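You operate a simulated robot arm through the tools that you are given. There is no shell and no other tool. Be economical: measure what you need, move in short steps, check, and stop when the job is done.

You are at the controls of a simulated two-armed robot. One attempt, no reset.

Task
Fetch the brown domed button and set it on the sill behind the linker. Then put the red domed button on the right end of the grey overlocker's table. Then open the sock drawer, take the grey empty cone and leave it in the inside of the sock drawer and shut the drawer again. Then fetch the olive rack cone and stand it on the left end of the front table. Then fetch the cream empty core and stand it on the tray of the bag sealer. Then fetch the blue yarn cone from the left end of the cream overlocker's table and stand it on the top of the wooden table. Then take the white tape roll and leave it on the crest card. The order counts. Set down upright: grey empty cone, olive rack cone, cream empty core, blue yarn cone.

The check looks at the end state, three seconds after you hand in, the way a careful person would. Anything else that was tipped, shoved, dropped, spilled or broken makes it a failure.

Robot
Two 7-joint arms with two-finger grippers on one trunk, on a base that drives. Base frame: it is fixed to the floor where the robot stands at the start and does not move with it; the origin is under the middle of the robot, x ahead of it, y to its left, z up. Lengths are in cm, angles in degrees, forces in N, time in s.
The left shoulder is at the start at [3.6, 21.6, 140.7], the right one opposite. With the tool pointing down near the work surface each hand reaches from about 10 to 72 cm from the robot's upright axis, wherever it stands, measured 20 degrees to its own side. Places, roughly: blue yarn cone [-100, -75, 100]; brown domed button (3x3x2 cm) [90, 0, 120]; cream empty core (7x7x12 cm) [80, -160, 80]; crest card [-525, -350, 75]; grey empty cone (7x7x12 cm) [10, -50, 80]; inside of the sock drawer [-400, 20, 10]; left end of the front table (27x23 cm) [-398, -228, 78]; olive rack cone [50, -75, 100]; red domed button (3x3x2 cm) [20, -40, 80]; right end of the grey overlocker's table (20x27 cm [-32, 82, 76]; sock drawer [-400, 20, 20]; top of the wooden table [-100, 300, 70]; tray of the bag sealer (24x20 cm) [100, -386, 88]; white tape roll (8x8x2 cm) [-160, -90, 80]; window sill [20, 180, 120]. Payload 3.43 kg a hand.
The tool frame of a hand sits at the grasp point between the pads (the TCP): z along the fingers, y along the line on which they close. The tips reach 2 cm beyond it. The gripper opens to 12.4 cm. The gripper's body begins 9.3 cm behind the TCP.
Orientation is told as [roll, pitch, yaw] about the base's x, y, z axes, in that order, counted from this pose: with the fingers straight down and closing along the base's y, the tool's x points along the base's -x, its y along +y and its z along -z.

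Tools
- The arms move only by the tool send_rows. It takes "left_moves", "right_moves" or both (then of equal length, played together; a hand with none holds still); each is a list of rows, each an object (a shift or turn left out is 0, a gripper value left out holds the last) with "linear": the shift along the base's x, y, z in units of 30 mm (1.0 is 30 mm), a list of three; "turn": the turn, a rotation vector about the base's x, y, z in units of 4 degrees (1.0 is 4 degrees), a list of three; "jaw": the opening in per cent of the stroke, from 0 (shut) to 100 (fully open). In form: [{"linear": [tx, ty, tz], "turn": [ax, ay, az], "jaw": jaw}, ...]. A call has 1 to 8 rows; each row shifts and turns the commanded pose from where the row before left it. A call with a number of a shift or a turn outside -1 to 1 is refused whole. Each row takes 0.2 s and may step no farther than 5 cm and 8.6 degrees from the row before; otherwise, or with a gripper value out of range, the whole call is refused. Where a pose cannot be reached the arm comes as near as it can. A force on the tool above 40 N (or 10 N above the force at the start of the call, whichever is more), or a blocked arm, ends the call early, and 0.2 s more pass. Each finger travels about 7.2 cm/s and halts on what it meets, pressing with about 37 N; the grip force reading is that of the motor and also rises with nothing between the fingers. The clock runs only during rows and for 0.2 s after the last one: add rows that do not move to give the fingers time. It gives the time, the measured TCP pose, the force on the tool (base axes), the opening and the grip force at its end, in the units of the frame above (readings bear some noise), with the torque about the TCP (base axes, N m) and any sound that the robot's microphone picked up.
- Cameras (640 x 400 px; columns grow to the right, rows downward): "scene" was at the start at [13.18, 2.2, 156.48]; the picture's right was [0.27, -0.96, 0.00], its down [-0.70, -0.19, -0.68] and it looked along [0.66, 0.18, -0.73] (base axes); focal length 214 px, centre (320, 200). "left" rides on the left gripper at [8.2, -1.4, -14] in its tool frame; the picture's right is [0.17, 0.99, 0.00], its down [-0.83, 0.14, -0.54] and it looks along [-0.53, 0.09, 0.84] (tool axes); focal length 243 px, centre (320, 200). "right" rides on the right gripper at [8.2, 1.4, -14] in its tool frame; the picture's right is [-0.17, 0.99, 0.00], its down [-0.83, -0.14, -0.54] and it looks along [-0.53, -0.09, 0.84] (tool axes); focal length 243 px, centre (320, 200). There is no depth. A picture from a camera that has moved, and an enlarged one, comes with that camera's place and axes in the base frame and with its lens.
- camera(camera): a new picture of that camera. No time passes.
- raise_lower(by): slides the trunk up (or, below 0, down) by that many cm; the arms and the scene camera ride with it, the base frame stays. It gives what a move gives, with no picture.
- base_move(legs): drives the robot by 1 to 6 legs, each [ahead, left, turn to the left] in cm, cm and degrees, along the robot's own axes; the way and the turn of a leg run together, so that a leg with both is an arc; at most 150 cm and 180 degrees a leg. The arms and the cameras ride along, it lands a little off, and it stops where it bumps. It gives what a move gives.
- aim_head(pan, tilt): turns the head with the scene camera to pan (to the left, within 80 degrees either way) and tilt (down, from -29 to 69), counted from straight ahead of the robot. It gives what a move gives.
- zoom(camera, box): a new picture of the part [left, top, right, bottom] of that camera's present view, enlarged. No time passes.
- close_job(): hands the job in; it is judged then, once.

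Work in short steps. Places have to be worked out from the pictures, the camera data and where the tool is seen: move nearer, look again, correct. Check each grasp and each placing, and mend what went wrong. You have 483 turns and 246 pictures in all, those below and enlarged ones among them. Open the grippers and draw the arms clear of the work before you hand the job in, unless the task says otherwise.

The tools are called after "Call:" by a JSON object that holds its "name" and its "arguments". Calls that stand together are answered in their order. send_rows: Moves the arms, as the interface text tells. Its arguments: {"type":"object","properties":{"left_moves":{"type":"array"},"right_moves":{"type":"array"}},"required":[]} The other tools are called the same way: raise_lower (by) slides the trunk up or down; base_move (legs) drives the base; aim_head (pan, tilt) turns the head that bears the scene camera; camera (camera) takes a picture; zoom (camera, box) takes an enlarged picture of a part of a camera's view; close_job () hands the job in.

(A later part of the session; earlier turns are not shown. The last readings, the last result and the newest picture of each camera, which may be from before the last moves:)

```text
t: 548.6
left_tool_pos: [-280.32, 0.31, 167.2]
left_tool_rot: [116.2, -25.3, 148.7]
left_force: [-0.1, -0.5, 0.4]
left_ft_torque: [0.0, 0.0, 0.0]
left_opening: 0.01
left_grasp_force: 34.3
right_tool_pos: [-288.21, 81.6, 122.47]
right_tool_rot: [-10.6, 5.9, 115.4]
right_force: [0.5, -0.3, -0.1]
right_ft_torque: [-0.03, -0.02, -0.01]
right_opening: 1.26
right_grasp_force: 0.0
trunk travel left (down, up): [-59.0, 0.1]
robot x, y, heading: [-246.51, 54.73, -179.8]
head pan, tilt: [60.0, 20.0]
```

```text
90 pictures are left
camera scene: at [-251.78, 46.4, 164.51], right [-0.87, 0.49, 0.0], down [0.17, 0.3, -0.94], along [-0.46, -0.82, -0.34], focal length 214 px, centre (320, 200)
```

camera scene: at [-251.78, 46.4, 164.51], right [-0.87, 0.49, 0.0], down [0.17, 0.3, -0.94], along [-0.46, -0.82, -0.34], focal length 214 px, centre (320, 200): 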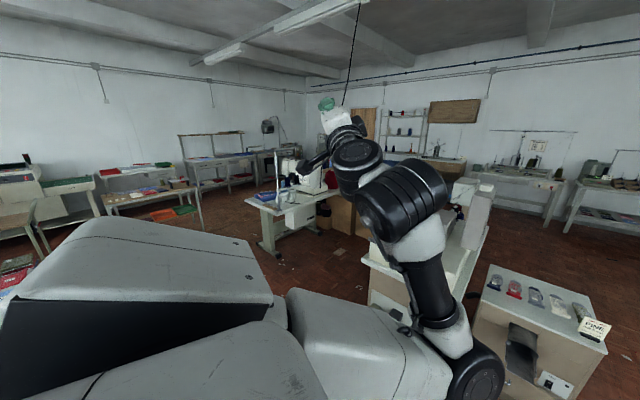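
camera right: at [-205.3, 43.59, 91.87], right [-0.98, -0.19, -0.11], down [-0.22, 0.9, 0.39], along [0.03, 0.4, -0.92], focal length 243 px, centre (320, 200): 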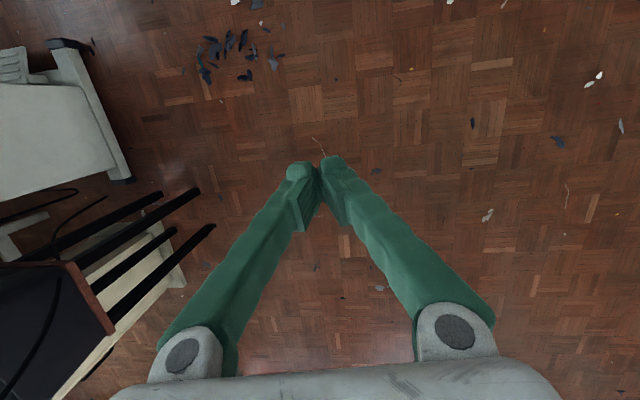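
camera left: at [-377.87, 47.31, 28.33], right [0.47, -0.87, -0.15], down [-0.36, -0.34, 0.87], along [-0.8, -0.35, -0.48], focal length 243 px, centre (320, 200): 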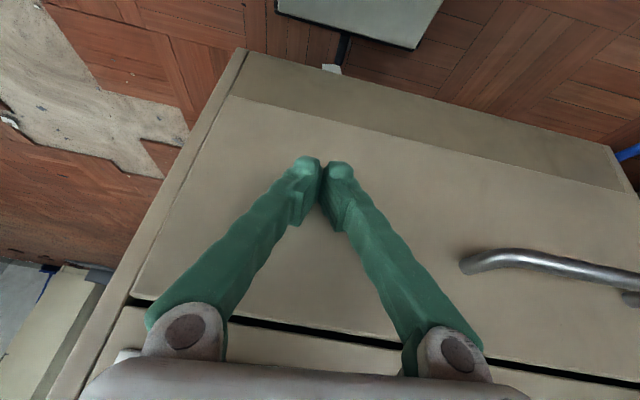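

I lower the left hand outward (fingers left/down) to follow the mirror of the path that worked.

Call:
{"name": "send_rows", "arguments": {"left_moves": [{"linear": [0.2, -0.5, -1], "turn": [0.9, 0, 0]}, {"linear": [0.2, -0.5, -1], "turn": [0.9, 0, 0]}, {"linear": [0.2, -0.5, -1], "turn": [0.9, 0, 0]}, {"linear": [0.3, -0.5, -1], "turn": [0.9, 0, 0]}, {"linear": [0.3, -0.5, -1], "turn": [0.9, 0, 0]}, {"linear": [0.3, -0.5, -1], "turn": [0.9, 0, 0]}, {"linear": [0.3, -0.3, -1], "turn": [0.9, 0, 0]}, {"linear": [0.3, -0.3, -1], "turn": [0.9, 0, 0]}]}}

Call:
{"name": "send_rows", "arguments": {"left_moves": [{"linear": [0.5, 0, -1], "turn": [0.9, 0, 0]}, {"linear": [0.5, 0, -1], "turn": [0.9, 0, 0]}, {"linear": [0.5, 0, -1], "turn": [0.9, 0, 0]}, {"linear": [0.5, 0, -1], "turn": [0.9, 0, 0]}, {"linear": [0.9, 0, -0.5], "turn": [0.3, 0, 0.9]}, {"linear": [0.9, 0, 0], "turn": [0, 0, 0.9]}, {"linear": [0.9, 0, 0], "turn": [0, 0, 0.9]}, {"linear": [0.9, 0, 0], "turn": [0, 0, 0.9]}]}}

Call:
{"name": "send_rows", "arguments": {"left_moves": [{"linear": [0.9, 0, 0], "turn": [0, 0, 0.9]}, {"linear": [0.9, 0, 0], "turn": [0, 0, 0.9]}, {"linear": [0.9, 0, 0], "turn": [0, 0, 0.9]}, {"linear": [0.9, 0, 0], "turn": [0, 0, 0.9]}, {"linear": [0.9, 0, 0.3], "turn": [0, 0, 0.9]}, {"linear": [0.9, 0, 0.3], "turn": [0, 0, 0.9]}, {"linear": [0.9, 0.2, 0.5], "turn": [0, 0, 0.9]}, {"linear": [0.9, 0.2, 0.5], "turn": [0, 0, 0.9]}]}}

```text
t: 549.2
left_tool_pos: [-278.22, -3.27, 165.48]
left_tool_rot: [116.7, -25.8, 154.4]
left_force: [-0.9, -0.4, 0.9]
left_ft_torque: [-0.01, -0.01, 0.0]
left_opening: 0.02
left_grasp_force: 34.0
left hand out of reach, approached as far as the arm can: row 1, 2
right_tool_pos: [-288.37, 81.52, 122.43]
right_tool_rot: [-10.6, 5.9, 115.5]
right_force: [0.5, 0.1, -0.5]
right_ft_torque: [0.0, 0.02, 0.02]
right_opening: 1.26
right_grasp_force: 0.0
trunk travel left (down, up): [-59.0, 0.1]
robot x, y, heading: [-246.5, 54.22, -179.1]
head pan, tilt: [60.0, 20.0]
stopped in row 2 (left hand): the arm was blocked; the commanded pose is now the measured one
```

```text
t: 549.7
left_tool_pos: [-276.12, -1.92, 168.87]
left_tool_rot: [123.8, -25.0, 154.9]
left_force: [0.3, 0.3, -0.1]
left_ft_torque: [-0.04, 0.01, 0.02]
left_opening: 0.01
left_grasp_force: 34.3
left hand out of reach, approached as far as the arm can: row 1, 2
right_tool_pos: [-288.27, 81.59, 122.4]
right_tool_rot: [-10.5, 5.9, 115.4]
right_force: [-0.1, -1.0, 0.6]
right_ft_torque: [0.03, 0.0, 0.02]
right_opening: 1.21
right_grasp_force: 0.1
trunk travel left (down, up): [-59.0, 0.1]
robot x, y, heading: [-246.54, 54.53, -179.4]
head pan, tilt: [60.0, 20.0]
stopped in row 2 (left hand): the arm was blocked; the commanded pose is now the measured one
```

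```text
t: 550.1
left_tool_pos: [-272.33, 4.92, 176.86]
left_tool_rot: [138.5, -23.3, 152.4]
left_force: [0.1, -0.4, -0.4]
left_ft_torque: [0.07, -0.02, 0.01]
left_opening: 0.0
left_grasp_force: 34.6
left hand out of reach, approached as far as the arm can: row 1, 2
right_tool_pos: [-288.26, 81.82, 122.41]
right_tool_rot: [-10.5, 6.1, 115.4]
right_force: [0.1, -0.1, -0.4]
right_ft_torque: [-0.07, 0.02, 0.01]
right_opening: 1.23
right_grasp_force: 0.1
trunk travel left (down, up): [-59.0, 0.1]
robot x, y, heading: [-246.52, 54.24, -179.4]
head pan, tilt: [60.0, 20.0]
stopped in row 2 (left hand): the arm was blocked; the commanded pose is now the measured one
```

Down is blocked, but it drifts up/in freely; I go for the overhead part of the loop directly: up and in, fingers up.

Call:
{"name": "send_rows", "arguments": {"left_moves": [{"linear": [0.5, 0.2, 0.9], "turn": [-0.9, 0, 0]}, {"linear": [0.5, 0.2, 0.9], "turn": [-0.9, 0, 0]}, {"linear": [0.5, 0.2, 0.9], "turn": [-0.9, 0, 0]}, {"linear": [0.6, 0.2, 0.8], "turn": [-0.9, 0, 0]}, {"linear": [0.7, 0.2, 0.6], "turn": [-0.5, 0.5, 0]}, {"linear": [0.8, 0, 0.5], "turn": [0, 0.9, 0]}, {"linear": [0.9, 0, 0.3], "turn": [0, 0.9, 0]}, {"linear": [0.9, 0, 0], "turn": [0, 0.9, 0]}]}}

Call:
{"name": "send_rows", "arguments": {"left_moves": [{"linear": [0.9, 0, 0], "turn": [0, 0.9, 0]}, {"linear": [0.9, 0, 0], "turn": [0, 0.9, 0]}, {"linear": [0.9, 0, 0], "turn": [0, 0.9, 0]}, {"linear": [0.9, 0, -0.3], "turn": [0, 0.9, 0]}, {"linear": [0.9, 0, -0.3], "turn": [0, 0.9, 0]}, {"linear": [0.9, 0, -0.3], "turn": [0, 0.9, 0]}]}}

Call:
{"name": "camera", "arguments": {"camera": "scene"}}

```text
t: 550.6
left_tool_pos: [-268.47, 16.29, 185.21]
left_tool_rot: [157.0, -18.7, 141.9]
left_force: [0.5, 0.3, 1.1]
left_ft_torque: [0.09, -0.06, -0.03]
left_opening: 0.0
left_grasp_force: 34.3
right_tool_pos: [-288.18, 81.85, 122.5]
right_tool_rot: [-10.4, 6.0, 115.5]
right_force: [0.4, 0.2, 0.0]
right_ft_torque: [-0.07, 0.03, -0.05]
right_opening: 1.25
right_grasp_force: 0.1
trunk travel left (down, up): [-59.0, 0.1]
robot x, y, heading: [-246.74, 54.53, -179.5]
head pan, tilt: [60.0, 20.0]
stopped in row 2 (left hand): the arm was blocked; the commanded pose is now the measured one
```

```text
t: 552.0
left_tool_pos: [-256.85, 16.66, 187.4]
left_tool_rot: [173.6, -34.7, 134.2]
left_force: [0.2, 0.3, 0.2]
left_ft_torque: [-0.02, -0.01, -0.04]
left_opening: 0.01
left_grasp_force: 34.3
left hand out of reach, approached as far as the arm can: row 1, 2, 3, 4, 5, 6
right_tool_pos: [-288.33, 81.44, 122.35]
right_tool_rot: [-10.6, 5.9, 115.7]
right_force: [0.7, 0.0, -0.6]
right_ft_torque: [-0.01, -0.02, 0.0]
right_opening: 1.24
right_grasp_force: 0.2
trunk travel left (down, up): [-59.0, 0.1]
robot x, y, heading: [-246.2, 54.57, -179.5]
head pan, tilt: [60.0, 20.0]
```

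```text
89 pictures are left
camera scene: at [-251.78, 46.25, 164.52], right [-0.87, 0.49, 0.0], down [0.17, 0.3, -0.94], along [-0.46, -0.82, -0.34], focal length 214 px, centre (320, 200)
```

scene: 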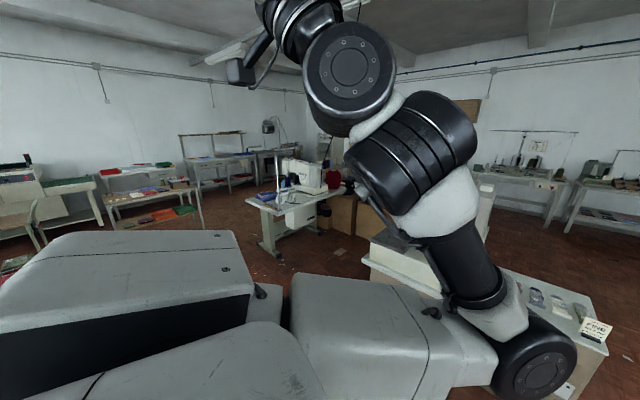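

The left arm is now folded compactly (hand up near the shoulder) – fine as a parked pose. I use the right arm as main; I level it and test its downward/forward range here.

Call:
{"name": "send_rows", "arguments": {"right_moves": [{"linear": [0, 0, -1], "turn": [0.06, 1, 0]}, {"linear": [0, 0, -1], "turn": [0.06, 1, 0]}, {"linear": [0, 0, -1], "turn": [0.06, 1, 0]}, {"linear": [-0.5, 0, -1]}, {"linear": [-0.5, 0, -1]}, {"linear": [-0.5, 0, -1]}, {"linear": [-0.5, 0, -1]}, {"linear": [-0.5, 0, -1]}]}}

Call:
{"name": "send_rows", "arguments": {"right_moves": [{"linear": [-0.5, 0, -1]}, {"linear": [-0.5, 0, -1]}, {"linear": [-0.5, 0, -1]}, {"linear": [-0.5, 0, -1]}, {"linear": [-0.5, 0, 1]}, {"linear": [0, 0, 1]}, {"linear": [0, 0, 1]}, {"linear": [0, 0, 1]}]}}

Call:
{"name": "send_rows", "arguments": {"right_moves": [{"linear": [0, 0, 1], "turn": [0, 0, 0]}, {"linear": [0, 0, 1]}, {"linear": [0, 0, 1]}, {"linear": [0, 0, 1]}, {"linear": [0.5, 0, 1]}, {"linear": [0.5, 0, 1]}, {"linear": [0.5, 0, 1]}, {"linear": [0.5, 0, 1]}]}}

```text
t: 553.8
left_tool_pos: [-257.1, 16.6, 187.31]
left_tool_rot: [173.3, -34.6, 134.6]
left_force: [-0.1, 0.2, -0.4]
left_ft_torque: [0.0, -0.04, 0.0]
left_opening: 0.0
left_grasp_force: 34.0
right_tool_pos: [-293.51, 85.26, 101.81]
right_tool_rot: [-0.1, 0.1, 116.2]
right_force: [-0.6, -0.2, -0.9]
right_ft_torque: [-0.04, -0.01, 0.0]
right_opening: 1.25
right_grasp_force: 0.0
right hand out of reach, approached as far as the arm can: row 6, 7, 8
trunk travel left (down, up): [-59.0, 0.1]
robot x, y, heading: [-246.7, 54.23, -179.5]
head pan, tilt: [60.0, 20.0]
```

```text
t: 555.6
left_tool_pos: [-257.0, 16.34, 187.18]
left_tool_rot: [173.4, -34.6, 134.6]
left_force: [0.0, -1.0, -0.2]
left_ft_torque: [0.02, 0.0, 0.01]
left_opening: 0.01
left_grasp_force: 35.0
right_tool_pos: [-295.56, 90.81, 110.29]
right_tool_rot: [-0.2, -0.1, 116.1]
right_force: [0.3, 0.5, 0.4]
right_ft_torque: [-0.01, -0.02, -0.02]
right_opening: 1.23
right_grasp_force: 0.1
right hand out of reach, approached as far as the arm can: row 1, 2, 3, 4
trunk travel left (down, up): [-59.0, 0.1]
robot x, y, heading: [-246.38, 54.14, -179.7]
head pan, tilt: [60.0, 20.0]
```

```text
t: 557.4
left_tool_pos: [-256.69, 16.46, 187.31]
left_tool_rot: [173.4, -34.9, 134.5]
left_force: [-0.7, 0.3, 1.0]
left_ft_torque: [0.0, -0.03, -0.01]
left_opening: 0.01
left_grasp_force: 34.7
right_tool_pos: [-289.47, 90.97, 134.34]
right_tool_rot: [-0.1, 0.0, 116.2]
right_force: [0.6, -0.2, 0.0]
right_ft_torque: [-0.02, 0.03, 0.01]
right_opening: 1.24
right_grasp_force: 0.1
trunk travel left (down, up): [-59.0, 0.1]
robot x, y, heading: [-246.22, 54.69, -179.6]
head pan, tilt: [60.0, 20.0]
```

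The right arm is limited to ~49 cm ahead and z≥100, because its elbow is still too low. I run the same loop once more for the right arm (forward → right → up → forward) to raise the elbow. First fingers forward.

Call:
{"name": "send_rows", "arguments": {"right_moves": [{"linear": [0, 0, 0.7], "turn": [0, 1, 0]}, {"linear": [0, 0, 0.7], "turn": [0, 1, 0]}, {"linear": [0, 0, 0.7], "turn": [0, 1, 0]}, {"linear": [0, 0, 0.7], "turn": [0, 1, 0]}, {"linear": [0, 0, 0.7], "turn": [0, 1, 0]}, {"linear": [0, 0, 0.7], "turn": [0, 1, 0]}, {"linear": [0, 0, 0.7], "turn": [0, 1, 0]}, {"linear": [0, 0, 0.7], "turn": [0, 1, 0]}]}}

Call:
{"name": "send_rows", "arguments": {"right_moves": [{"linear": [-0.3, 0, 0.5], "turn": [0, 1, 0]}, {"linear": [-0.3, 0, 0.5], "turn": [0, 1, 0]}, {"linear": [-0.3, 0, 0.5], "turn": [0, 1, 0]}, {"linear": [-0.3, 0, 0.5], "turn": [0, 1, 0]}, {"linear": [-0.3, 0, 0.5], "turn": [0, 1, 0]}, {"linear": [-0.3, 0, 0.5], "turn": [0, 1, 0]}, {"linear": [-0.3, 0, 0.5], "turn": [0, 1, 0]}, {"linear": [-0.3, 0, 0.5], "turn": [0, 1, 0]}]}}

Call:
{"name": "send_rows", "arguments": {"right_moves": [{"linear": [0.2, 0.8, 0], "turn": [0, 0.5, -0.8]}, {"linear": [0.2, 0.8, 0], "turn": [0, 0.5, -0.8]}, {"linear": [0.3, 0.8, 0], "turn": [0, 0.5, -0.8]}, {"linear": [0.3, 0.8, 0], "turn": [0, 0.5, -0.8]}, {"linear": [0.4, 0.8, 0], "turn": [0, 0.3, -0.9]}, {"linear": [0.5, 0.8, 0], "turn": [0, 0, -1]}, {"linear": [0.6, 0.8, 0], "turn": [0, 0, -1]}, {"linear": [0.7, 0.7, 0], "turn": [0, 0, -1]}]}}

Call:
{"name": "aim_head", "arguments": {"pan": -60, "tilt": 15}}

Call:
{"name": "camera", "arguments": {"camera": "scene"}}

```text
t: 559.2
left_tool_pos: [-256.78, 16.44, 187.38]
left_tool_rot: [173.4, -34.7, 134.4]
left_force: [0.3, -0.4, 1.1]
left_ft_torque: [0.0, 0.01, -0.03]
left_opening: 0.01
left_grasp_force: 34.3
right_tool_pos: [-289.49, 90.91, 151.23]
right_tool_rot: [29.3, -13.6, 112.6]
right_force: [0.5, -0.6, -0.6]
right_ft_torque: [0.0, 0.04, -0.02]
right_opening: 1.25
right_grasp_force: 0.0
trunk travel left (down, up): [-59.0, 0.1]
robot x, y, heading: [-246.44, 54.4, -179.6]
head pan, tilt: [60.0, 20.0]
```

```text
t: 561.0
left_tool_pos: [-256.94, 16.38, 187.34]
left_tool_rot: [173.3, -34.7, 134.6]
left_force: [0.3, 0.8, -0.1]
left_ft_torque: [-0.02, 0.01, 0.01]
left_opening: 0.0
left_grasp_force: 34.3
right_tool_pos: [-296.66, 91.05, 163.07]
right_tool_rot: [61.5, -23.3, 102.0]
right_force: [0.3, 0.3, -0.8]
right_ft_torque: [-0.02, 0.03, 0.04]
right_opening: 1.23
right_grasp_force: 0.0
trunk travel left (down, up): [-59.0, 0.1]
robot x, y, heading: [-246.21, 54.45, -179.3]
head pan, tilt: [60.0, 20.0]
```

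```text
t: 562.8
left_tool_pos: [-256.93, 16.49, 187.37]
left_tool_rot: [173.4, -34.6, 134.5]
left_force: [-0.5, 0.0, -0.8]
left_ft_torque: [0.0, -0.01, 0.01]
left_opening: 0.02
left_grasp_force: 34.5
right_tool_pos: [-287.01, 109.74, 163.09]
right_tool_rot: [71.4, -23.7, 69.6]
right_force: [-0.8, -0.3, 0.0]
right_ft_torque: [-0.02, 0.01, -0.01]
right_opening: 1.21
right_grasp_force: 0.1
trunk travel left (down, up): [-59.0, 0.1]
robot x, y, heading: [-246.54, 53.78, -179.4]
head pan, tilt: [60.0, 20.0]
```

```text
t: 564.8
left_tool_pos: [-257.03, 16.53, 187.29]
left_tool_rot: [173.2, -34.7, 134.6]
left_force: [-0.1, 0.9, 0.2]
left_ft_torque: [0.03, -0.03, 0.0]
left_opening: 0.0
left_grasp_force: 34.3
right_tool_pos: [-287.17, 109.66, 162.96]
right_tool_rot: [71.4, -23.6, 69.7]
right_force: [0.8, 0.7, -0.9]
right_ft_torque: [-0.01, -0.03, -0.02]
right_opening: 1.22
right_grasp_force: 0.1
trunk travel left (down, up): [-59.0, 0.1]
robot x, y, heading: [-246.02, 54.61, -179.7]
head pan, tilt: [-60.0, 15.0]
```

```text
88 pictures are left
camera scene: at [-251.98, 62.39, 165.33], right [0.86, 0.51, 0.0], down [0.13, -0.22, -0.97], along [-0.49, 0.83, -0.26], focal length 214 px, centre (320, 200)
```

scene: 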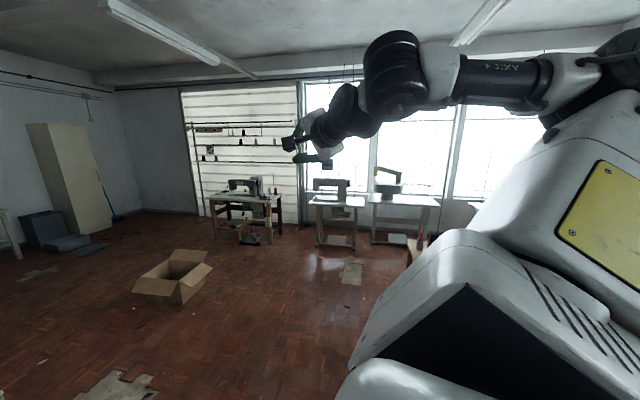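

Now the right arm's posture looks truly normal (panel toward the head, elbow high). I tip the fingers down from here.

Call:
{"name": "send_rows", "arguments": {"right_moves": [{"linear": [0.3, -0.3, 0], "turn": [-0.47, -0.88, 0]}, {"linear": [0.3, -0.3, 0], "turn": [-0.47, -0.88, 0]}, {"linear": [0.3, -0.3, 0], "turn": [-0.47, -0.88, 0]}, {"linear": [0.3, -0.3, 0], "turn": [-0.47, -0.88, 0]}, {"linear": [0.3, -0.3, 0], "turn": [-0.47, -0.88, 0]}, {"linear": [0.3, -0.3, -0.3], "turn": [-0.47, -0.88, 0]}, {"linear": [0.2, -0.3, -0.3], "turn": [-0.47, -0.88, 0]}, {"linear": [0, -0.3, -0.3], "turn": [-0.47, -0.88, 0]}]}}

Call:
{"name": "send_rows", "arguments": {"right_moves": [{"linear": [0, -0.3, -0.5], "turn": [-0.47, -0.88, 0]}, {"linear": [0, -0.3, -0.5], "turn": [-0.47, -0.88, 0]}, {"linear": [0, -0.3, -0.5], "turn": [-0.47, -0.88, 0]}, {"linear": [0, -0.3, -0.5], "turn": [-0.47, -0.88, 0]}, {"linear": [0, -0.3, -0.5], "turn": [-0.47, -0.88, 0]}, {"linear": [0, -0.3, -0.5], "turn": [-0.47, -0.88, 0]}, {"linear": [0, -0.3, -0.5], "turn": [-0.47, -0.88, 0]}, {"linear": [0, -0.3, -0.5], "turn": [-0.47, -0.88, 0]}]}}

Call:
{"name": "send_rows", "arguments": {"right_moves": [{"turn": [-0.47, -0.88, 0]}, {"turn": [-0.47, -0.88, 0]}, {"turn": [0, 0, 1]}, {"turn": [0, 0, 1]}, {"turn": [0, 0, 1]}, {"turn": [0, 0, 1]}, {"turn": [0, 0, 1]}, {"turn": [0, 0, 1]}]}}

Call:
{"name": "camera", "arguments": {"camera": "scene"}}

```text
t: 566.6
left_tool_pos: [-257.16, 16.33, 187.11]
left_tool_rot: [173.3, -34.6, 134.5]
left_force: [-0.5, -0.6, -0.2]
left_ft_torque: [-0.02, 0.03, 0.01]
left_opening: 0.0
left_grasp_force: 34.6
right_tool_pos: [-281.26, 102.55, 160.41]
right_tool_rot: [38.2, -16.0, 81.4]
right_force: [-0.6, -0.3, -0.6]
right_ft_torque: [-0.01, -0.03, -0.01]
right_opening: 1.26
right_grasp_force: 0.2
trunk travel left (down, up): [-59.0, 0.1]
robot x, y, heading: [-246.45, 54.06, -179.3]
head pan, tilt: [-60.0, 15.0]
```

```text
t: 568.4
left_tool_pos: [-257.27, 16.41, 187.24]
left_tool_rot: [173.3, -34.7, 134.7]
left_force: [0.2, 0.2, -0.2]
left_ft_torque: [0.05, 0.01, 0.02]
left_opening: 0.02
left_grasp_force: 34.5
right_tool_pos: [-281.42, 95.23, 148.21]
right_tool_rot: [8.2, -3.7, 86.6]
right_force: [-0.6, 0.1, 0.2]
right_ft_torque: [0.03, -0.01, -0.01]
right_opening: 1.24
right_grasp_force: 0.0
trunk travel left (down, up): [-59.0, 0.1]
robot x, y, heading: [-246.51, 54.55, -179.5]
head pan, tilt: [-60.0, 15.0]
```

```text
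t: 570.2
left_tool_pos: [-257.01, 16.5, 187.31]
left_tool_rot: [173.3, -34.6, 134.6]
left_force: [0.3, -0.1, -0.5]
left_ft_torque: [-0.02, -0.03, 0.01]
left_opening: 0.02
left_grasp_force: 34.1
right_tool_pos: [-281.12, 95.45, 148.34]
right_tool_rot: [1.1, -0.4, 110.9]
right_force: [0.7, 0.6, -0.4]
right_ft_torque: [0.04, -0.01, 0.02]
right_opening: 1.26
right_grasp_force: 0.0
trunk travel left (down, up): [-59.0, 0.1]
robot x, y, heading: [-246.28, 54.26, -179.5]
head pan, tilt: [-60.0, 15.0]
```

```text
87 pictures are left
camera scene: at [-252.0, 62.4, 165.33], right [0.86, 0.51, 0.0], down [0.13, -0.22, -0.97], along [-0.49, 0.83, -0.26], focal length 214 px, centre (320, 200)
```

scene: 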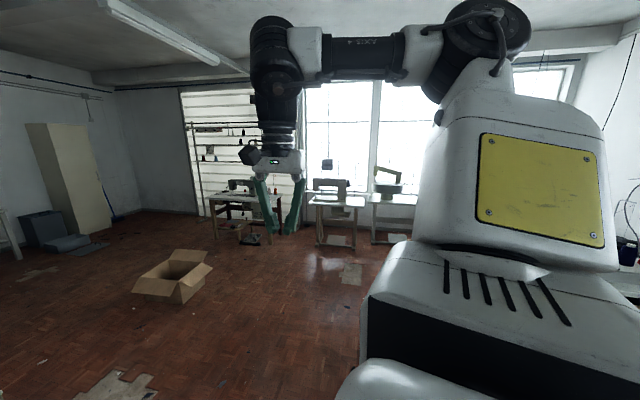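

The right arm is fully normal again. I drive to the start table for the olive cone: turn around, go along the aisle to about [-2,0] and face −50°.

Call:
{"name": "base_move", "arguments": {"legs": [[0, 0, -180], [50, -51, 0], [140, 0, 0], [54, -2, 0], [0, 0, -50]]}}

Call:
{"name": "send_rows", "arguments": {"right_moves": [{"turn": [0, 0, 1]}, {"turn": [0, 0, 1]}, {"turn": [0, 0, 1]}, {"turn": [0, 0, 1]}, {"turn": [0, 0, 1]}, {"turn": [0, 0, 1]}, {"turn": [0, 0, 1]}, {"turn": [0, 0, 1]}]}}

Call:
{"name": "aim_head", "arguments": {"pan": -15, "tilt": 50}}

Call:
{"name": "camera", "arguments": {"camera": "scene"}}

Call:
{"name": "camera", "arguments": {"camera": "right"}}

```text
t: 602.6
left_tool_pos: [31.74, 15.93, 187.34]
left_tool_rot: [173.3, -34.7, -95.8]
left_force: [0.0, -0.4, -0.4]
left_ft_torque: [0.01, 0.03, 0.0]
left_opening: 0.02
left_grasp_force: 34.6
right_tool_pos: [-13.66, -53.17, 148.28]
right_tool_rot: [1.1, -0.4, -119.5]
right_force: [1.0, 0.1, -0.3]
right_ft_torque: [0.01, 0.01, 0.0]
right_opening: 1.25
right_grasp_force: 0.1
trunk travel left (down, up): [-59.0, 0.1]
robot x, y, heading: [-4.27, -0.42, -49.7]
head pan, tilt: [-60.0, 15.0]
```

```text
t: 604.4
left_tool_pos: [31.67, 15.93, 187.17]
left_tool_rot: [173.4, -34.7, -95.8]
left_force: [0.0, -0.4, 0.0]
left_ft_torque: [-0.02, 0.01, 0.03]
left_opening: 0.01
left_grasp_force: 34.7
right_tool_pos: [-11.56, -49.1, 144.37]
right_tool_rot: [1.3, -0.6, -87.6]
right_force: [0.4, 0.5, 0.1]
right_ft_torque: [-0.04, 0.01, 0.01]
right_opening: 1.22
right_grasp_force: 0.1
right hand out of reach, approached as far as the arm can: row 4, 5, 6, 7, 8
trunk travel left (down, up): [-59.0, 0.1]
robot x, y, heading: [-3.87, 0.08, -50.0]
head pan, tilt: [-60.0, 15.0]
```

```text
t: 605.5
left_tool_pos: [31.64, 15.93, 187.24]
left_tool_rot: [173.4, -34.7, -95.8]
left_force: [0.3, -0.2, 0.1]
left_ft_torque: [-0.01, 0.0, -0.01]
left_opening: 0.01
left_grasp_force: 34.4
right_tool_pos: [-11.59, -49.26, 144.25]
right_tool_rot: [1.2, -0.6, -87.9]
right_force: [0.0, 0.2, 0.4]
right_ft_torque: [0.0, 0.01, 0.02]
right_opening: 1.24
right_grasp_force: 0.0
trunk travel left (down, up): [-59.0, 0.1]
robot x, y, heading: [-4.04, -0.15, -49.6]
head pan, tilt: [-15.0, 50.0]
```

```text
86 pictures are left
camera scene: at [-0.41, -7.66, 159.96], right [-0.91, -0.42, 0.0], down [-0.32, 0.69, -0.64], along [0.27, -0.58, -0.77], focal length 214 px, centre (320, 200)
```

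scene: 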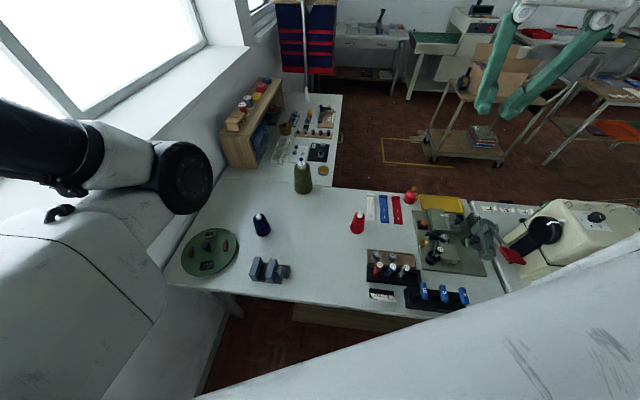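

```text
85 pictures are left
camera right: at [-10.94, -40.91, 158.33], right [0.99, -0.13, 0.02], down [-0.12, -0.83, 0.54], along [-0.05, -0.54, -0.84], focal length 243 px, centre (320, 200)
```

right: 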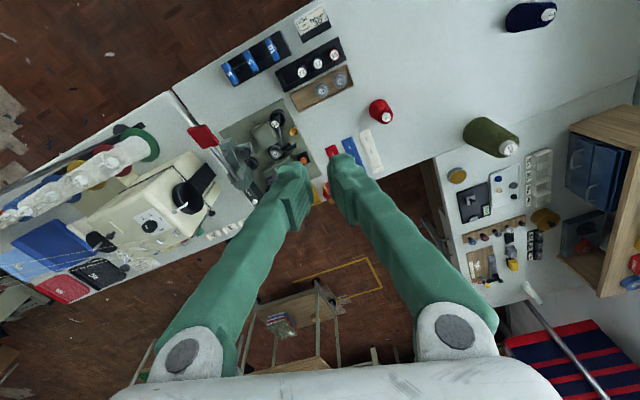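

Olive cone stands at ~[39.5,-71], top ≈95. I move 6 cm closer and lower the trunk 25 cm, then bring the right hand over.

Call:
{"name": "base_move", "arguments": {"legs": [[6, 0, 0]]}}

Call:
{"name": "raise_lower", "arguments": {"by": -22}}

Call:
{"name": "send_rows", "arguments": {"right_moves": [{"linear": [0.9, 0, 0], "turn": [0, 0, -0.7], "jaw": 100}, {"linear": [0.9, 0, 0], "turn": [0, 0, -0.7]}, {"linear": [0.9, -0.1, 0], "turn": [0, 0, -0.7]}, {"linear": [0.9, -0.2, 0]}, {"linear": [0.9, -0.3, 0]}, {"linear": [0.9, -0.3, 0]}, {"linear": [0.9, -0.3, 0]}, {"linear": [0.9, -0.3, 0]}]}}

Call:
{"name": "send_rows", "arguments": {"right_moves": [{"linear": [0.9, -0.3, 0]}, {"linear": [0.9, -0.3, 0]}, {"linear": [0.9, -0.3, 0]}, {"linear": [0.9, -0.3, 0]}, {"linear": [0.9, -0.3, 0]}]}}

Call:
{"name": "camera", "arguments": {"camera": "right"}}

```text
t: 606.6
left_tool_pos: [34.61, 12.17, 187.47]
left_tool_rot: [173.8, -35.0, -96.2]
left_force: [-0.7, 0.8, 0.6]
left_ft_torque: [0.09, 0.06, -0.06]
left_opening: 0.0
left_grasp_force: 33.6
right_tool_pos: [-8.36, -53.19, 144.57]
right_tool_rot: [1.5, -0.9, -87.6]
right_force: [0.0, 0.5, 0.9]
right_ft_torque: [-0.08, -0.08, -0.02]
right_opening: 1.26
right_grasp_force: 0.0
trunk travel left (down, up): [-59.0, 0.1]
robot x, y, heading: [-0.25, -4.61, -50.2]
head pan, tilt: [-15.0, 50.0]
```

```text
t: 608.9
left_tool_pos: [51.82, -8.33, 156.15]
left_tool_rot: [155.4, -15.8, -87.8]
left_force: [-0.9, 0.0, -0.1]
left_ft_torque: [0.0, -0.03, -0.03]
left_opening: 0.0
left_grasp_force: 34.0
right_tool_pos: [-7.88, -53.69, 122.29]
right_tool_rot: [1.2, -0.6, -87.8]
right_force: [0.1, -0.2, 0.1]
right_ft_torque: [0.01, -0.01, 0.01]
right_opening: 1.23
right_grasp_force: 0.1
trunk travel left (down, up): [-37.0, 22.1]
robot x, y, heading: [-0.63, -4.67, -50.0]
head pan, tilt: [-15.0, 50.0]
```

```text
t: 610.7
left_tool_pos: [51.73, -8.5, 156.19]
left_tool_rot: [155.4, -15.6, -87.9]
left_force: [0.3, -0.7, -0.6]
left_ft_torque: [-0.01, 0.0, 0.0]
left_opening: 0.0
left_grasp_force: 34.0
right_tool_pos: [11.14, -58.1, 120.48]
right_tool_rot: [1.6, -0.5, -96.2]
right_force: [0.4, -1.1, 0.7]
right_ft_torque: [0.01, 0.0, 0.01]
right_opening: 12.37
right_grasp_force: 0.0
right hand out of reach, approached as far as the arm can: row 7, 8
trunk travel left (down, up): [-37.0, 22.1]
robot x, y, heading: [-0.25, -4.41, -50.0]
head pan, tilt: [-15.0, 50.0]
```

```text
t: 611.9
left_tool_pos: [51.76, -8.62, 156.12]
left_tool_rot: [155.5, -15.7, -87.8]
left_force: [-0.5, -0.1, -0.3]
left_ft_torque: [0.02, -0.01, 0.03]
left_opening: 0.0
left_grasp_force: 34.4
right_tool_pos: [14.01, -62.04, 114.84]
right_tool_rot: [1.6, -0.4, -96.1]
right_force: [-0.2, -1.9, 0.0]
right_ft_torque: [0.02, 0.05, 0.01]
right_opening: 12.39
right_grasp_force: 0.0
right hand out of reach, approached as far as the arm can: row 1, 2, 3, 4, 5
trunk travel left (down, up): [-37.0, 22.1]
robot x, y, heading: [-0.6, -4.98, -49.9]
head pan, tilt: [-15.0, 50.0]
```

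```text
84 pictures are left
camera right: at [15.83, -53.77, 128.87], right [0.96, -0.27, 0.03], down [-0.24, -0.81, 0.54], along [-0.12, -0.53, -0.84], focal length 243 px, centre (320, 200)
```

right: 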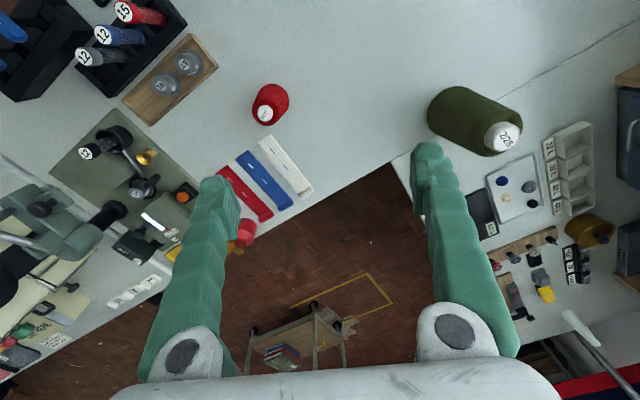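

The limit seems tied to the yaw joint; I turn yaw 40° more negative, then try the reach again.

Call:
{"name": "send_rows", "arguments": {"right_moves": [{"turn": [0, 0, -1]}, {"turn": [0, 0, -1]}, {"turn": [0, 0, -1]}, {"turn": [0, 0, -1]}, {"turn": [0, 0, -1]}, {"turn": [0, 0, -1]}, {"turn": [0, 0, -1]}, {"turn": [0, 0, -1]}]}}

Call:
{"name": "send_rows", "arguments": {"right_moves": [{"linear": [0.9, -0.3, 0], "turn": [0, 0, -1]}, {"linear": [0.9, -0.3, 0], "turn": [0, 0, -1]}, {"linear": [0.9, -0.3, 0], "turn": [0, 0, -1]}, {"linear": [0.9, -0.3, 0]}, {"linear": [0.9, -0.3, 0]}, {"linear": [0.9, -0.3, 0]}]}}

Call:
{"name": "aim_head", "arguments": {"pan": -45, "tilt": 25}}

Call:
{"name": "camera", "arguments": {"camera": "scene"}}

```text
t: 613.7
left_tool_pos: [51.82, -8.51, 156.21]
left_tool_rot: [155.5, -15.7, -87.8]
left_force: [0.4, 0.2, 0.1]
left_ft_torque: [-0.01, 0.01, 0.01]
left_opening: 0.0
left_grasp_force: 34.5
right_tool_pos: [13.49, -61.85, 114.71]
right_tool_rot: [1.5, -0.3, -128.2]
right_force: [-0.7, 0.5, -0.1]
right_ft_torque: [0.01, -0.02, 0.04]
right_opening: 12.42
right_grasp_force: 0.0
right hand out of reach, approached as far as the arm can: row 5
trunk travel left (down, up): [-37.0, 22.1]
robot x, y, heading: [-0.74, -4.37, -50.0]
head pan, tilt: [-15.0, 50.0]
```

```text
t: 615.1
left_tool_pos: [51.8, -8.54, 156.09]
left_tool_rot: [155.5, -15.6, -87.9]
left_force: [0.4, -0.1, -0.1]
left_ft_torque: [-0.01, 0.02, -0.01]
left_opening: 0.0
left_grasp_force: 34.1
right_tool_pos: [15.17, -65.75, 109.75]
right_tool_rot: [1.4, -0.3, -140.2]
right_force: [-0.1, -0.1, 0.4]
right_ft_torque: [-0.01, 0.01, -0.04]
right_opening: 12.4
right_grasp_force: 0.0
right hand out of reach, approached as far as the arm can: row 1, 2, 3, 4, 5, 6
trunk travel left (down, up): [-37.0, 22.1]
robot x, y, heading: [-0.3, -4.87, -49.9]
head pan, tilt: [-15.0, 50.0]
```

```text
t: 616.0
left_tool_pos: [51.67, -8.56, 156.21]
left_tool_rot: [155.4, -15.6, -87.8]
left_force: [0.5, 0.2, 0.1]
left_ft_torque: [-0.04, 0.0, 0.02]
left_opening: 0.02
left_grasp_force: 34.4
right_tool_pos: [15.24, -65.71, 109.8]
right_tool_rot: [1.5, -0.3, -140.1]
right_force: [-0.2, -1.2, -0.3]
right_ft_torque: [-0.02, 0.0, 0.02]
right_opening: 12.37
right_grasp_force: 0.0
trunk travel left (down, up): [-37.0, 22.1]
robot x, y, heading: [-0.44, -4.61, -50.0]
head pan, tilt: [-45.0, 25.0]
```

```text
83 pictures are left
camera scene: at [7.9, -24.54, 139.64], right [-1.0, 0.09, 0.0], down [0.04, 0.42, -0.91], along [-0.08, -0.9, -0.42], focal length 214 px, centre (320, 200)
```

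scene: 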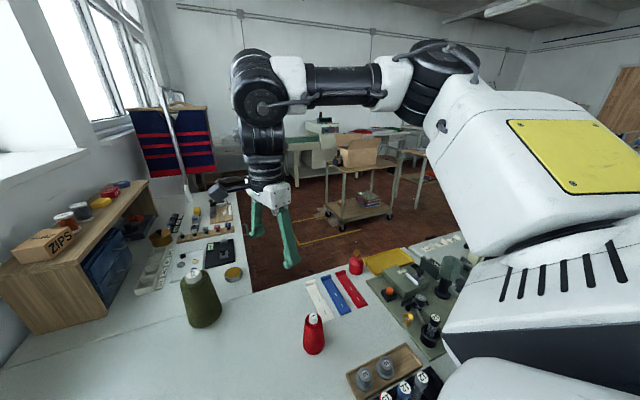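

Posture is good, but forward/left reach is limited. I test whether going lower lets it extend further.

Call:
{"name": "send_rows", "arguments": {"right_moves": [{"linear": [0.2, 0, -1]}, {"linear": [0.5, 0, -1]}, {"linear": [0.9, 0, -0.5]}, {"linear": [0.9, 0, 0]}, {"linear": [0.9, 0, 0]}, {"linear": [0.9, 0, 0]}]}}

Call:
{"name": "camera", "arguments": {"camera": "right"}}

```text
t: 617.4
left_tool_pos: [51.66, -8.61, 156.16]
left_tool_rot: [155.5, -15.8, -87.8]
left_force: [0.1, 0.4, -0.2]
left_ft_torque: [-0.01, 0.0, 0.01]
left_opening: 0.01
left_grasp_force: 34.3
right_tool_pos: [17.18, -65.66, 102.67]
right_tool_rot: [1.4, -0.3, -140.0]
right_force: [0.2, 0.6, 0.7]
right_ft_torque: [0.03, -0.02, 0.0]
right_opening: 12.42
right_grasp_force: 0.1
right hand out of reach, approached as far as the arm can: row 2, 3, 4, 5, 6
trunk travel left (down, up): [-37.0, 22.1]
robot x, y, heading: [-0.22, -4.55, -50.0]
head pan, tilt: [-45.0, 25.0]
```

```text
82 pictures are left
camera right: at [24.16, -61.2, 116.66], right [0.5, -0.86, 0.02], down [-0.73, -0.41, 0.54], along [-0.46, -0.29, -0.84], focal length 243 px, centre (320, 200)
```

right: 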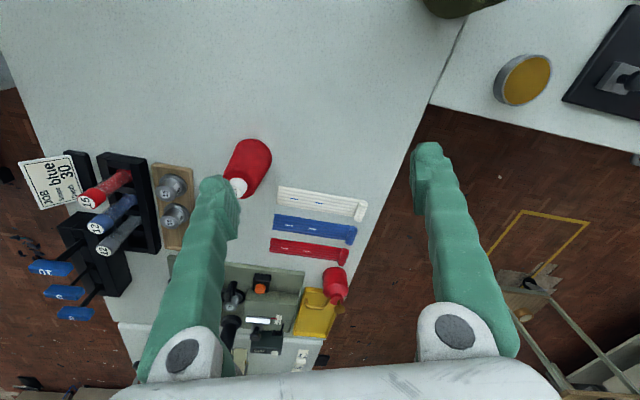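

Reach falls ~22 cm short with a vertical tool, so I'll grasp the cone with the fingers tilted ~45° toward it. First yaw so the jaws close across the approach, then tilt while the TCP swings forward.

Call:
{"name": "send_rows", "arguments": {"right_moves": [{"turn": [0, 0, -1]}, {"turn": [0, 0, -1]}, {"turn": [0, 0, -1]}, {"turn": [0, 0, -1]}, {"turn": [0, 0, -1]}, {"turn": [0, 0, -1]}, {"turn": [0, 0, -1]}, {"turn": [0, 0, -1]}]}}

Call:
{"name": "send_rows", "arguments": {"right_moves": [{"turn": [0, 0, -1]}, {"turn": [0, 0, -1]}, {"turn": [0, 0, -1]}, {"turn": [0, 0, -1]}, {"turn": [0, 0, -1]}, {"turn": [-0.22, -0.95, 0]}, {"turn": [-0.22, -0.95, 0]}, {"turn": [-0.22, -0.95, 0]}]}}

Call:
{"name": "send_rows", "arguments": {"right_moves": [{"linear": [0.5, -0.1, 0.2], "turn": [-0.22, -0.95, 0]}, {"linear": [0.5, -0.1, 0.1], "turn": [-0.22, -0.95, 0]}, {"linear": [0.5, -0.1, 0], "turn": [-0.22, -0.95, 0]}, {"linear": [0.5, -0.1, 0], "turn": [-0.22, -0.95, 0]}, {"linear": [0.5, -0.1, 0], "turn": [-0.22, -0.95, 0]}, {"linear": [0, 0, 0], "turn": [-0.22, -0.95, 0]}, {"linear": [0, 0, 0], "turn": [-0.22, -0.95, 0]}, {"linear": [0, 0, 0], "turn": [-0.22, -0.95, 0]}]}}

Call:
{"name": "camera", "arguments": {"camera": "right"}}

```text
t: 619.2
left_tool_pos: [51.79, -8.41, 156.28]
left_tool_rot: [155.4, -15.6, -87.7]
left_force: [-0.2, 0.6, 0.5]
left_ft_torque: [-0.01, -0.01, -0.01]
left_opening: 0.01
left_grasp_force: 34.5
right_tool_pos: [16.75, -65.86, 102.58]
right_tool_rot: [1.2, -0.3, -172.3]
right_force: [0.9, 0.5, 0.5]
right_ft_torque: [0.02, 0.02, -0.03]
right_opening: 12.4
right_grasp_force: 0.1
right hand out of reach, approached as far as the arm can: row 4
trunk travel left (down, up): [-37.0, 22.1]
robot x, y, heading: [-0.2, -4.69, -49.8]
head pan, tilt: [-45.0, 25.0]
```

```text
t: 621.0
left_tool_pos: [51.63, -8.45, 156.24]
left_tool_rot: [155.5, -15.8, -87.8]
left_force: [-0.8, 0.2, 0.2]
left_ft_torque: [-0.01, 0.02, -0.01]
left_opening: 0.0
left_grasp_force: 34.5
right_tool_pos: [16.61, -65.77, 102.45]
right_tool_rot: [1.3, 11.2, 167.8]
right_force: [0.7, 0.2, 0.7]
right_ft_torque: [0.01, -0.02, 0.01]
right_opening: 12.43
right_grasp_force: 0.0
right hand out of reach, approached as far as the arm can: row 1
trunk travel left (down, up): [-37.0, 22.1]
robot x, y, heading: [-0.3, -4.7, -49.9]
head pan, tilt: [-45.0, 25.0]
```

```text
t: 622.8
left_tool_pos: [51.61, -8.62, 156.22]
left_tool_rot: [155.5, -15.6, -87.8]
left_force: [0.0, -0.1, 0.2]
left_ft_torque: [-0.01, 0.0, 0.02]
left_opening: 0.04
left_grasp_force: 34.7
right_tool_pos: [24.2, -67.42, 103.45]
right_tool_rot: [2.1, 42.4, 168.3]
right_force: [0.4, 0.5, -0.8]
right_ft_torque: [0.01, -0.02, -0.01]
right_opening: 12.43
right_grasp_force: 0.1
trunk travel left (down, up): [-37.0, 22.1]
robot x, y, heading: [-0.33, -4.83, -49.8]
head pan, tilt: [-45.0, 25.0]
```

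```text
81 pictures are left
camera right: at [20.61, -67.48, 119.41], right [-0.35, -0.93, -0.09], down [-0.92, 0.35, -0.17], along [0.19, 0.02, -0.98], focal length 243 px, centre (320, 200)
```

right: 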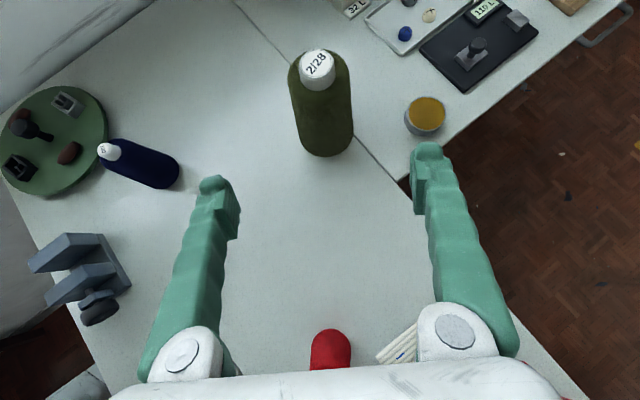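

Tilted 42°, the olive cone is straight ahead: axis ≈[36.3,-71], top ≈98. I advance along the approach line to z≈88.

Call:
{"name": "send_rows", "arguments": {"right_moves": [{"linear": [0.576, -0.171, -0.738]}, {"linear": [0.576, -0.171, -0.738]}, {"linear": [0.576, -0.171, -0.738]}, {"linear": [0.576, -0.171, -0.738]}, {"linear": [0, 0, 0]}]}}

Call:
{"name": "camera", "arguments": {"camera": "right"}}

```text
t: 624.0
left_tool_pos: [51.55, -8.48, 156.19]
left_tool_rot: [155.5, -15.7, -87.8]
left_force: [0.4, 0.6, 0.0]
left_ft_torque: [0.04, 0.02, 0.0]
left_opening: 0.02
left_grasp_force: 34.1
right_tool_pos: [30.92, -69.39, 94.69]
right_tool_rot: [2.1, 42.4, 168.3]
right_force: [-0.4, 0.2, 0.0]
right_ft_torque: [-0.03, -0.04, -0.01]
right_opening: 12.39
right_grasp_force: 0.0
trunk travel left (down, up): [-37.0, 22.1]
robot x, y, heading: [-0.29, -4.67, -49.7]
head pan, tilt: [-45.0, 25.0]
```

```text
80 pictures are left
camera right: at [27.42, -69.48, 110.61], right [-0.34, -0.93, -0.09], down [-0.92, 0.35, -0.17], along [0.19, 0.02, -0.98], focal length 243 px, centre (320, 200)
```

right: 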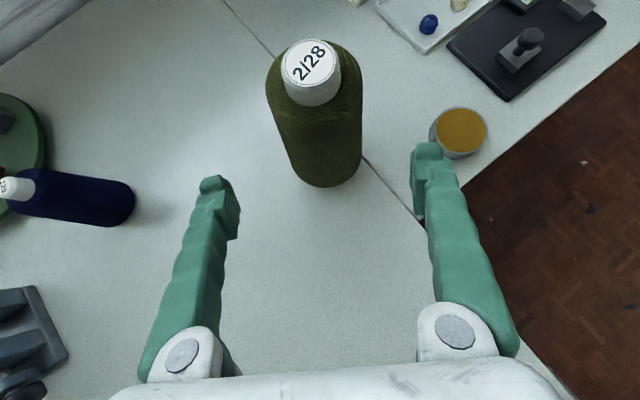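

Well centred. Three more steps, then close.

Call:
{"name": "send_rows", "arguments": {"right_moves": [{"linear": [0.55, -0.15, -0.72]}, {"linear": [0.55, -0.15, -0.72]}, {"linear": [0.5, -0.1, -0.6]}, {"linear": [0, 0, 0]}]}}

Call:
{"name": "send_rows", "arguments": {"right_moves": [{"jaw": 0}, {"linear": [0, 0, 0]}, {"linear": [0, 0, 0]}, {"linear": [0, 0, 0]}, {"linear": [0, 0, 0]}]}}

Call:
{"name": "camera", "arguments": {"camera": "right"}}

```text
t: 625.0
left_tool_pos: [51.74, -8.45, 156.25]
left_tool_rot: [155.4, -15.7, -87.8]
left_force: [0.4, 0.7, 0.1]
left_ft_torque: [0.02, 0.02, 0.02]
left_opening: 0.01
left_grasp_force: 34.4
right_tool_pos: [35.84, -70.52, 88.5]
right_tool_rot: [2.1, 42.5, 168.3]
right_force: [-0.7, 0.1, 0.4]
right_ft_torque: [-0.01, 0.01, -0.02]
right_opening: 12.42
right_grasp_force: 0.0
trunk travel left (down, up): [-37.0, 22.1]
robot x, y, heading: [-0.34, -4.82, -50.1]
head pan, tilt: [-45.0, 25.0]
```

```text
t: 626.2
left_tool_pos: [51.64, -8.48, 156.14]
left_tool_rot: [155.5, -15.8, -87.8]
left_force: [0.4, -0.5, -1.1]
left_ft_torque: [-0.02, 0.01, 0.04]
left_opening: 0.01
left_grasp_force: 34.3
right_tool_pos: [35.91, -70.53, 88.4]
right_tool_rot: [1.9, 42.5, 168.2]
right_force: [-0.5, -0.8, 0.5]
right_ft_torque: [-0.06, -0.1, -0.05]
right_opening: 7.22
right_grasp_force: 37.0
trunk travel left (down, up): [-37.0, 22.1]
robot x, y, heading: [-0.56, -4.65, -49.9]
head pan, tilt: [-45.0, 25.0]
```

```text
79 pictures are left
camera right: at [32.3, -70.63, 104.39], right [-0.35, -0.93, -0.09], down [-0.92, 0.36, -0.17], along [0.18, 0.02, -0.98], focal length 243 px, centre (320, 200)
```

right: 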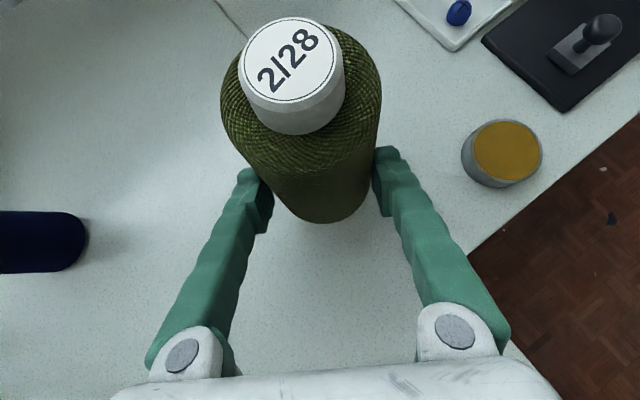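

Gripped (7.2 cm). I lift a little by arm, then by trunk.

Call:
{"name": "send_rows", "arguments": {"right_moves": [{"linear": [0, 0, 0.5]}, {"linear": [0, 0, 0.8]}, {"linear": [0, 0, 0]}]}}

Call:
{"name": "raise_lower", "arguments": {"by": 20}}

Call:
{"name": "camera", "arguments": {"camera": "right"}}

```text
t: 627.0
left_tool_pos: [51.84, -8.53, 156.08]
left_tool_rot: [155.5, -15.6, -87.7]
left_force: [0.2, 0.4, 0.6]
left_ft_torque: [-0.02, 0.01, 0.01]
left_opening: 0.0
left_grasp_force: 34.9
right_tool_pos: [35.87, -70.65, 92.28]
right_tool_rot: [2.1, 42.3, 168.2]
right_force: [0.0, 0.4, -1.7]
right_ft_torque: [0.05, 0.09, 0.01]
right_opening: 7.2
right_grasp_force: 37.1
trunk travel left (down, up): [-37.0, 22.1]
robot x, y, heading: [-0.32, -4.86, -49.7]
head pan, tilt: [-45.0, 25.0]
```

```text
t: 629.2
left_tool_pos: [52.19, -8.62, 176.02]
left_tool_rot: [154.8, -15.7, -87.6]
left_force: [0.7, -0.2, 0.2]
left_ft_torque: [-0.03, -0.01, -0.01]
left_opening: 0.0
left_grasp_force: 34.5
right_tool_pos: [36.27, -70.89, 121.59]
right_tool_rot: [8.7, 47.9, 172.9]
right_force: [0.3, -0.4, -2.8]
right_ft_torque: [0.04, 0.08, -0.01]
right_opening: 7.17
right_grasp_force: 36.4
trunk travel left (down, up): [-57.0, 2.1]
robot x, y, heading: [-0.4, -4.64, -49.8]
head pan, tilt: [-45.0, 25.0]
```

```text
78 pictures are left
camera right: at [31.43, -69.71, 137.08], right [-0.34, -0.94, -0.02], down [-0.9, 0.33, -0.27], along [0.26, -0.07, -0.96], focal length 243 px, centre (320, 200)
```

right: 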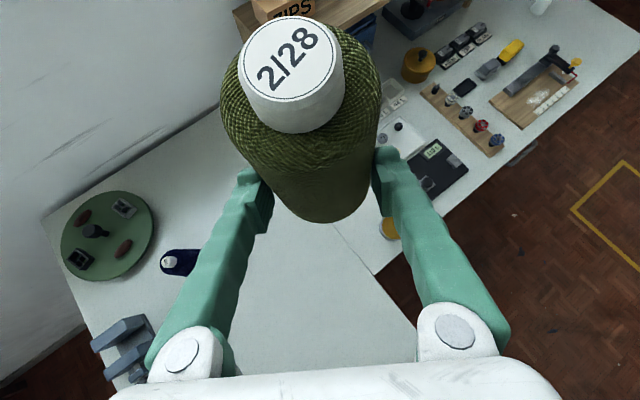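

The cone is up (bottom ≈113). I re-level the grip, draw the arm in, back off from the wall, and turn to heading 0.

Call:
{"name": "send_rows", "arguments": {"right_moves": [{"linear": [-0.6, 0.75, 0], "turn": [0.7, 0.58, 0]}, {"linear": [-0.6, 0.75, 0], "turn": [0.7, 0.58, 0]}, {"linear": [-0.6, 0.75, 0]}, {"linear": [-0.6, 0.75, 0]}, {"linear": [-0.6, 0.75, 0]}, {"linear": [-0.6, 0.75, 0]}, {"linear": [-0.6, 0.75, 0]}, {"linear": [-0.6, 0.75, 0]}]}}

Call:
{"name": "base_move", "arguments": {"legs": [[-28, 0, 0], [0, 0, 50]]}}

Call:
{"name": "camera", "arguments": {"camera": "right"}}

```text
t: 631.0
left_tool_pos: [52.01, -8.34, 176.02]
left_tool_rot: [154.9, -15.9, -87.8]
left_force: [0.6, -0.6, -0.3]
left_ft_torque: [0.01, 0.03, 0.02]
left_opening: 0.0
left_grasp_force: 34.4
right_tool_pos: [21.64, -52.94, 121.69]
right_tool_rot: [2.1, 42.5, 168.2]
right_force: [0.4, 0.4, -3.0]
right_ft_torque: [0.01, 0.07, 0.0]
right_opening: 7.17
right_grasp_force: 36.8
trunk travel left (down, up): [-57.0, 2.1]
robot x, y, heading: [-0.56, -4.23, -49.7]
head pan, tilt: [-45.0, 25.0]
```

```text
t: 636.3
left_tool_pos: [18.43, 54.25, 176.01]
left_tool_rot: [154.9, -15.9, -37.6]
left_force: [0.2, 0.2, 0.0]
left_ft_torque: [0.03, -0.01, 0.0]
left_opening: 0.0
left_grasp_force: 34.5
right_tool_pos: [33.26, 2.49, 121.65]
right_tool_rot: [2.0, 42.5, -141.7]
right_force: [-0.8, 0.0, -2.6]
right_ft_torque: [-0.05, 0.06, -0.03]
right_opening: 7.07
right_grasp_force: 37.0
trunk travel left (down, up): [-57.0, 2.1]
robot x, y, heading: [-18.16, 16.45, 0.2]
head pan, tilt: [-45.0, 25.0]
```

```text
77 pictures are left
camera right: at [30.95, -0.39, 137.64], right [0.5, -0.86, -0.09], down [-0.86, -0.48, -0.17], along [0.1, 0.16, -0.98], focal length 243 px, centre (320, 200)
```

right: 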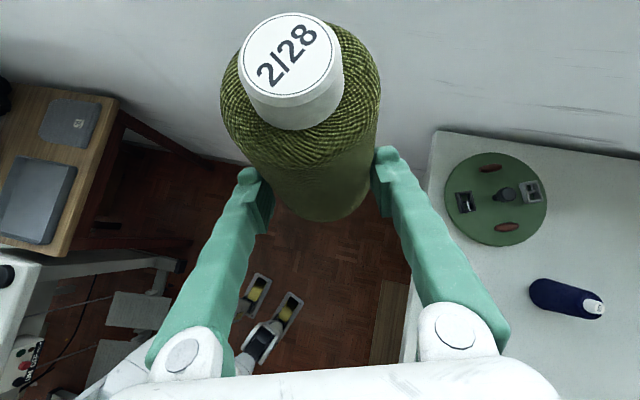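

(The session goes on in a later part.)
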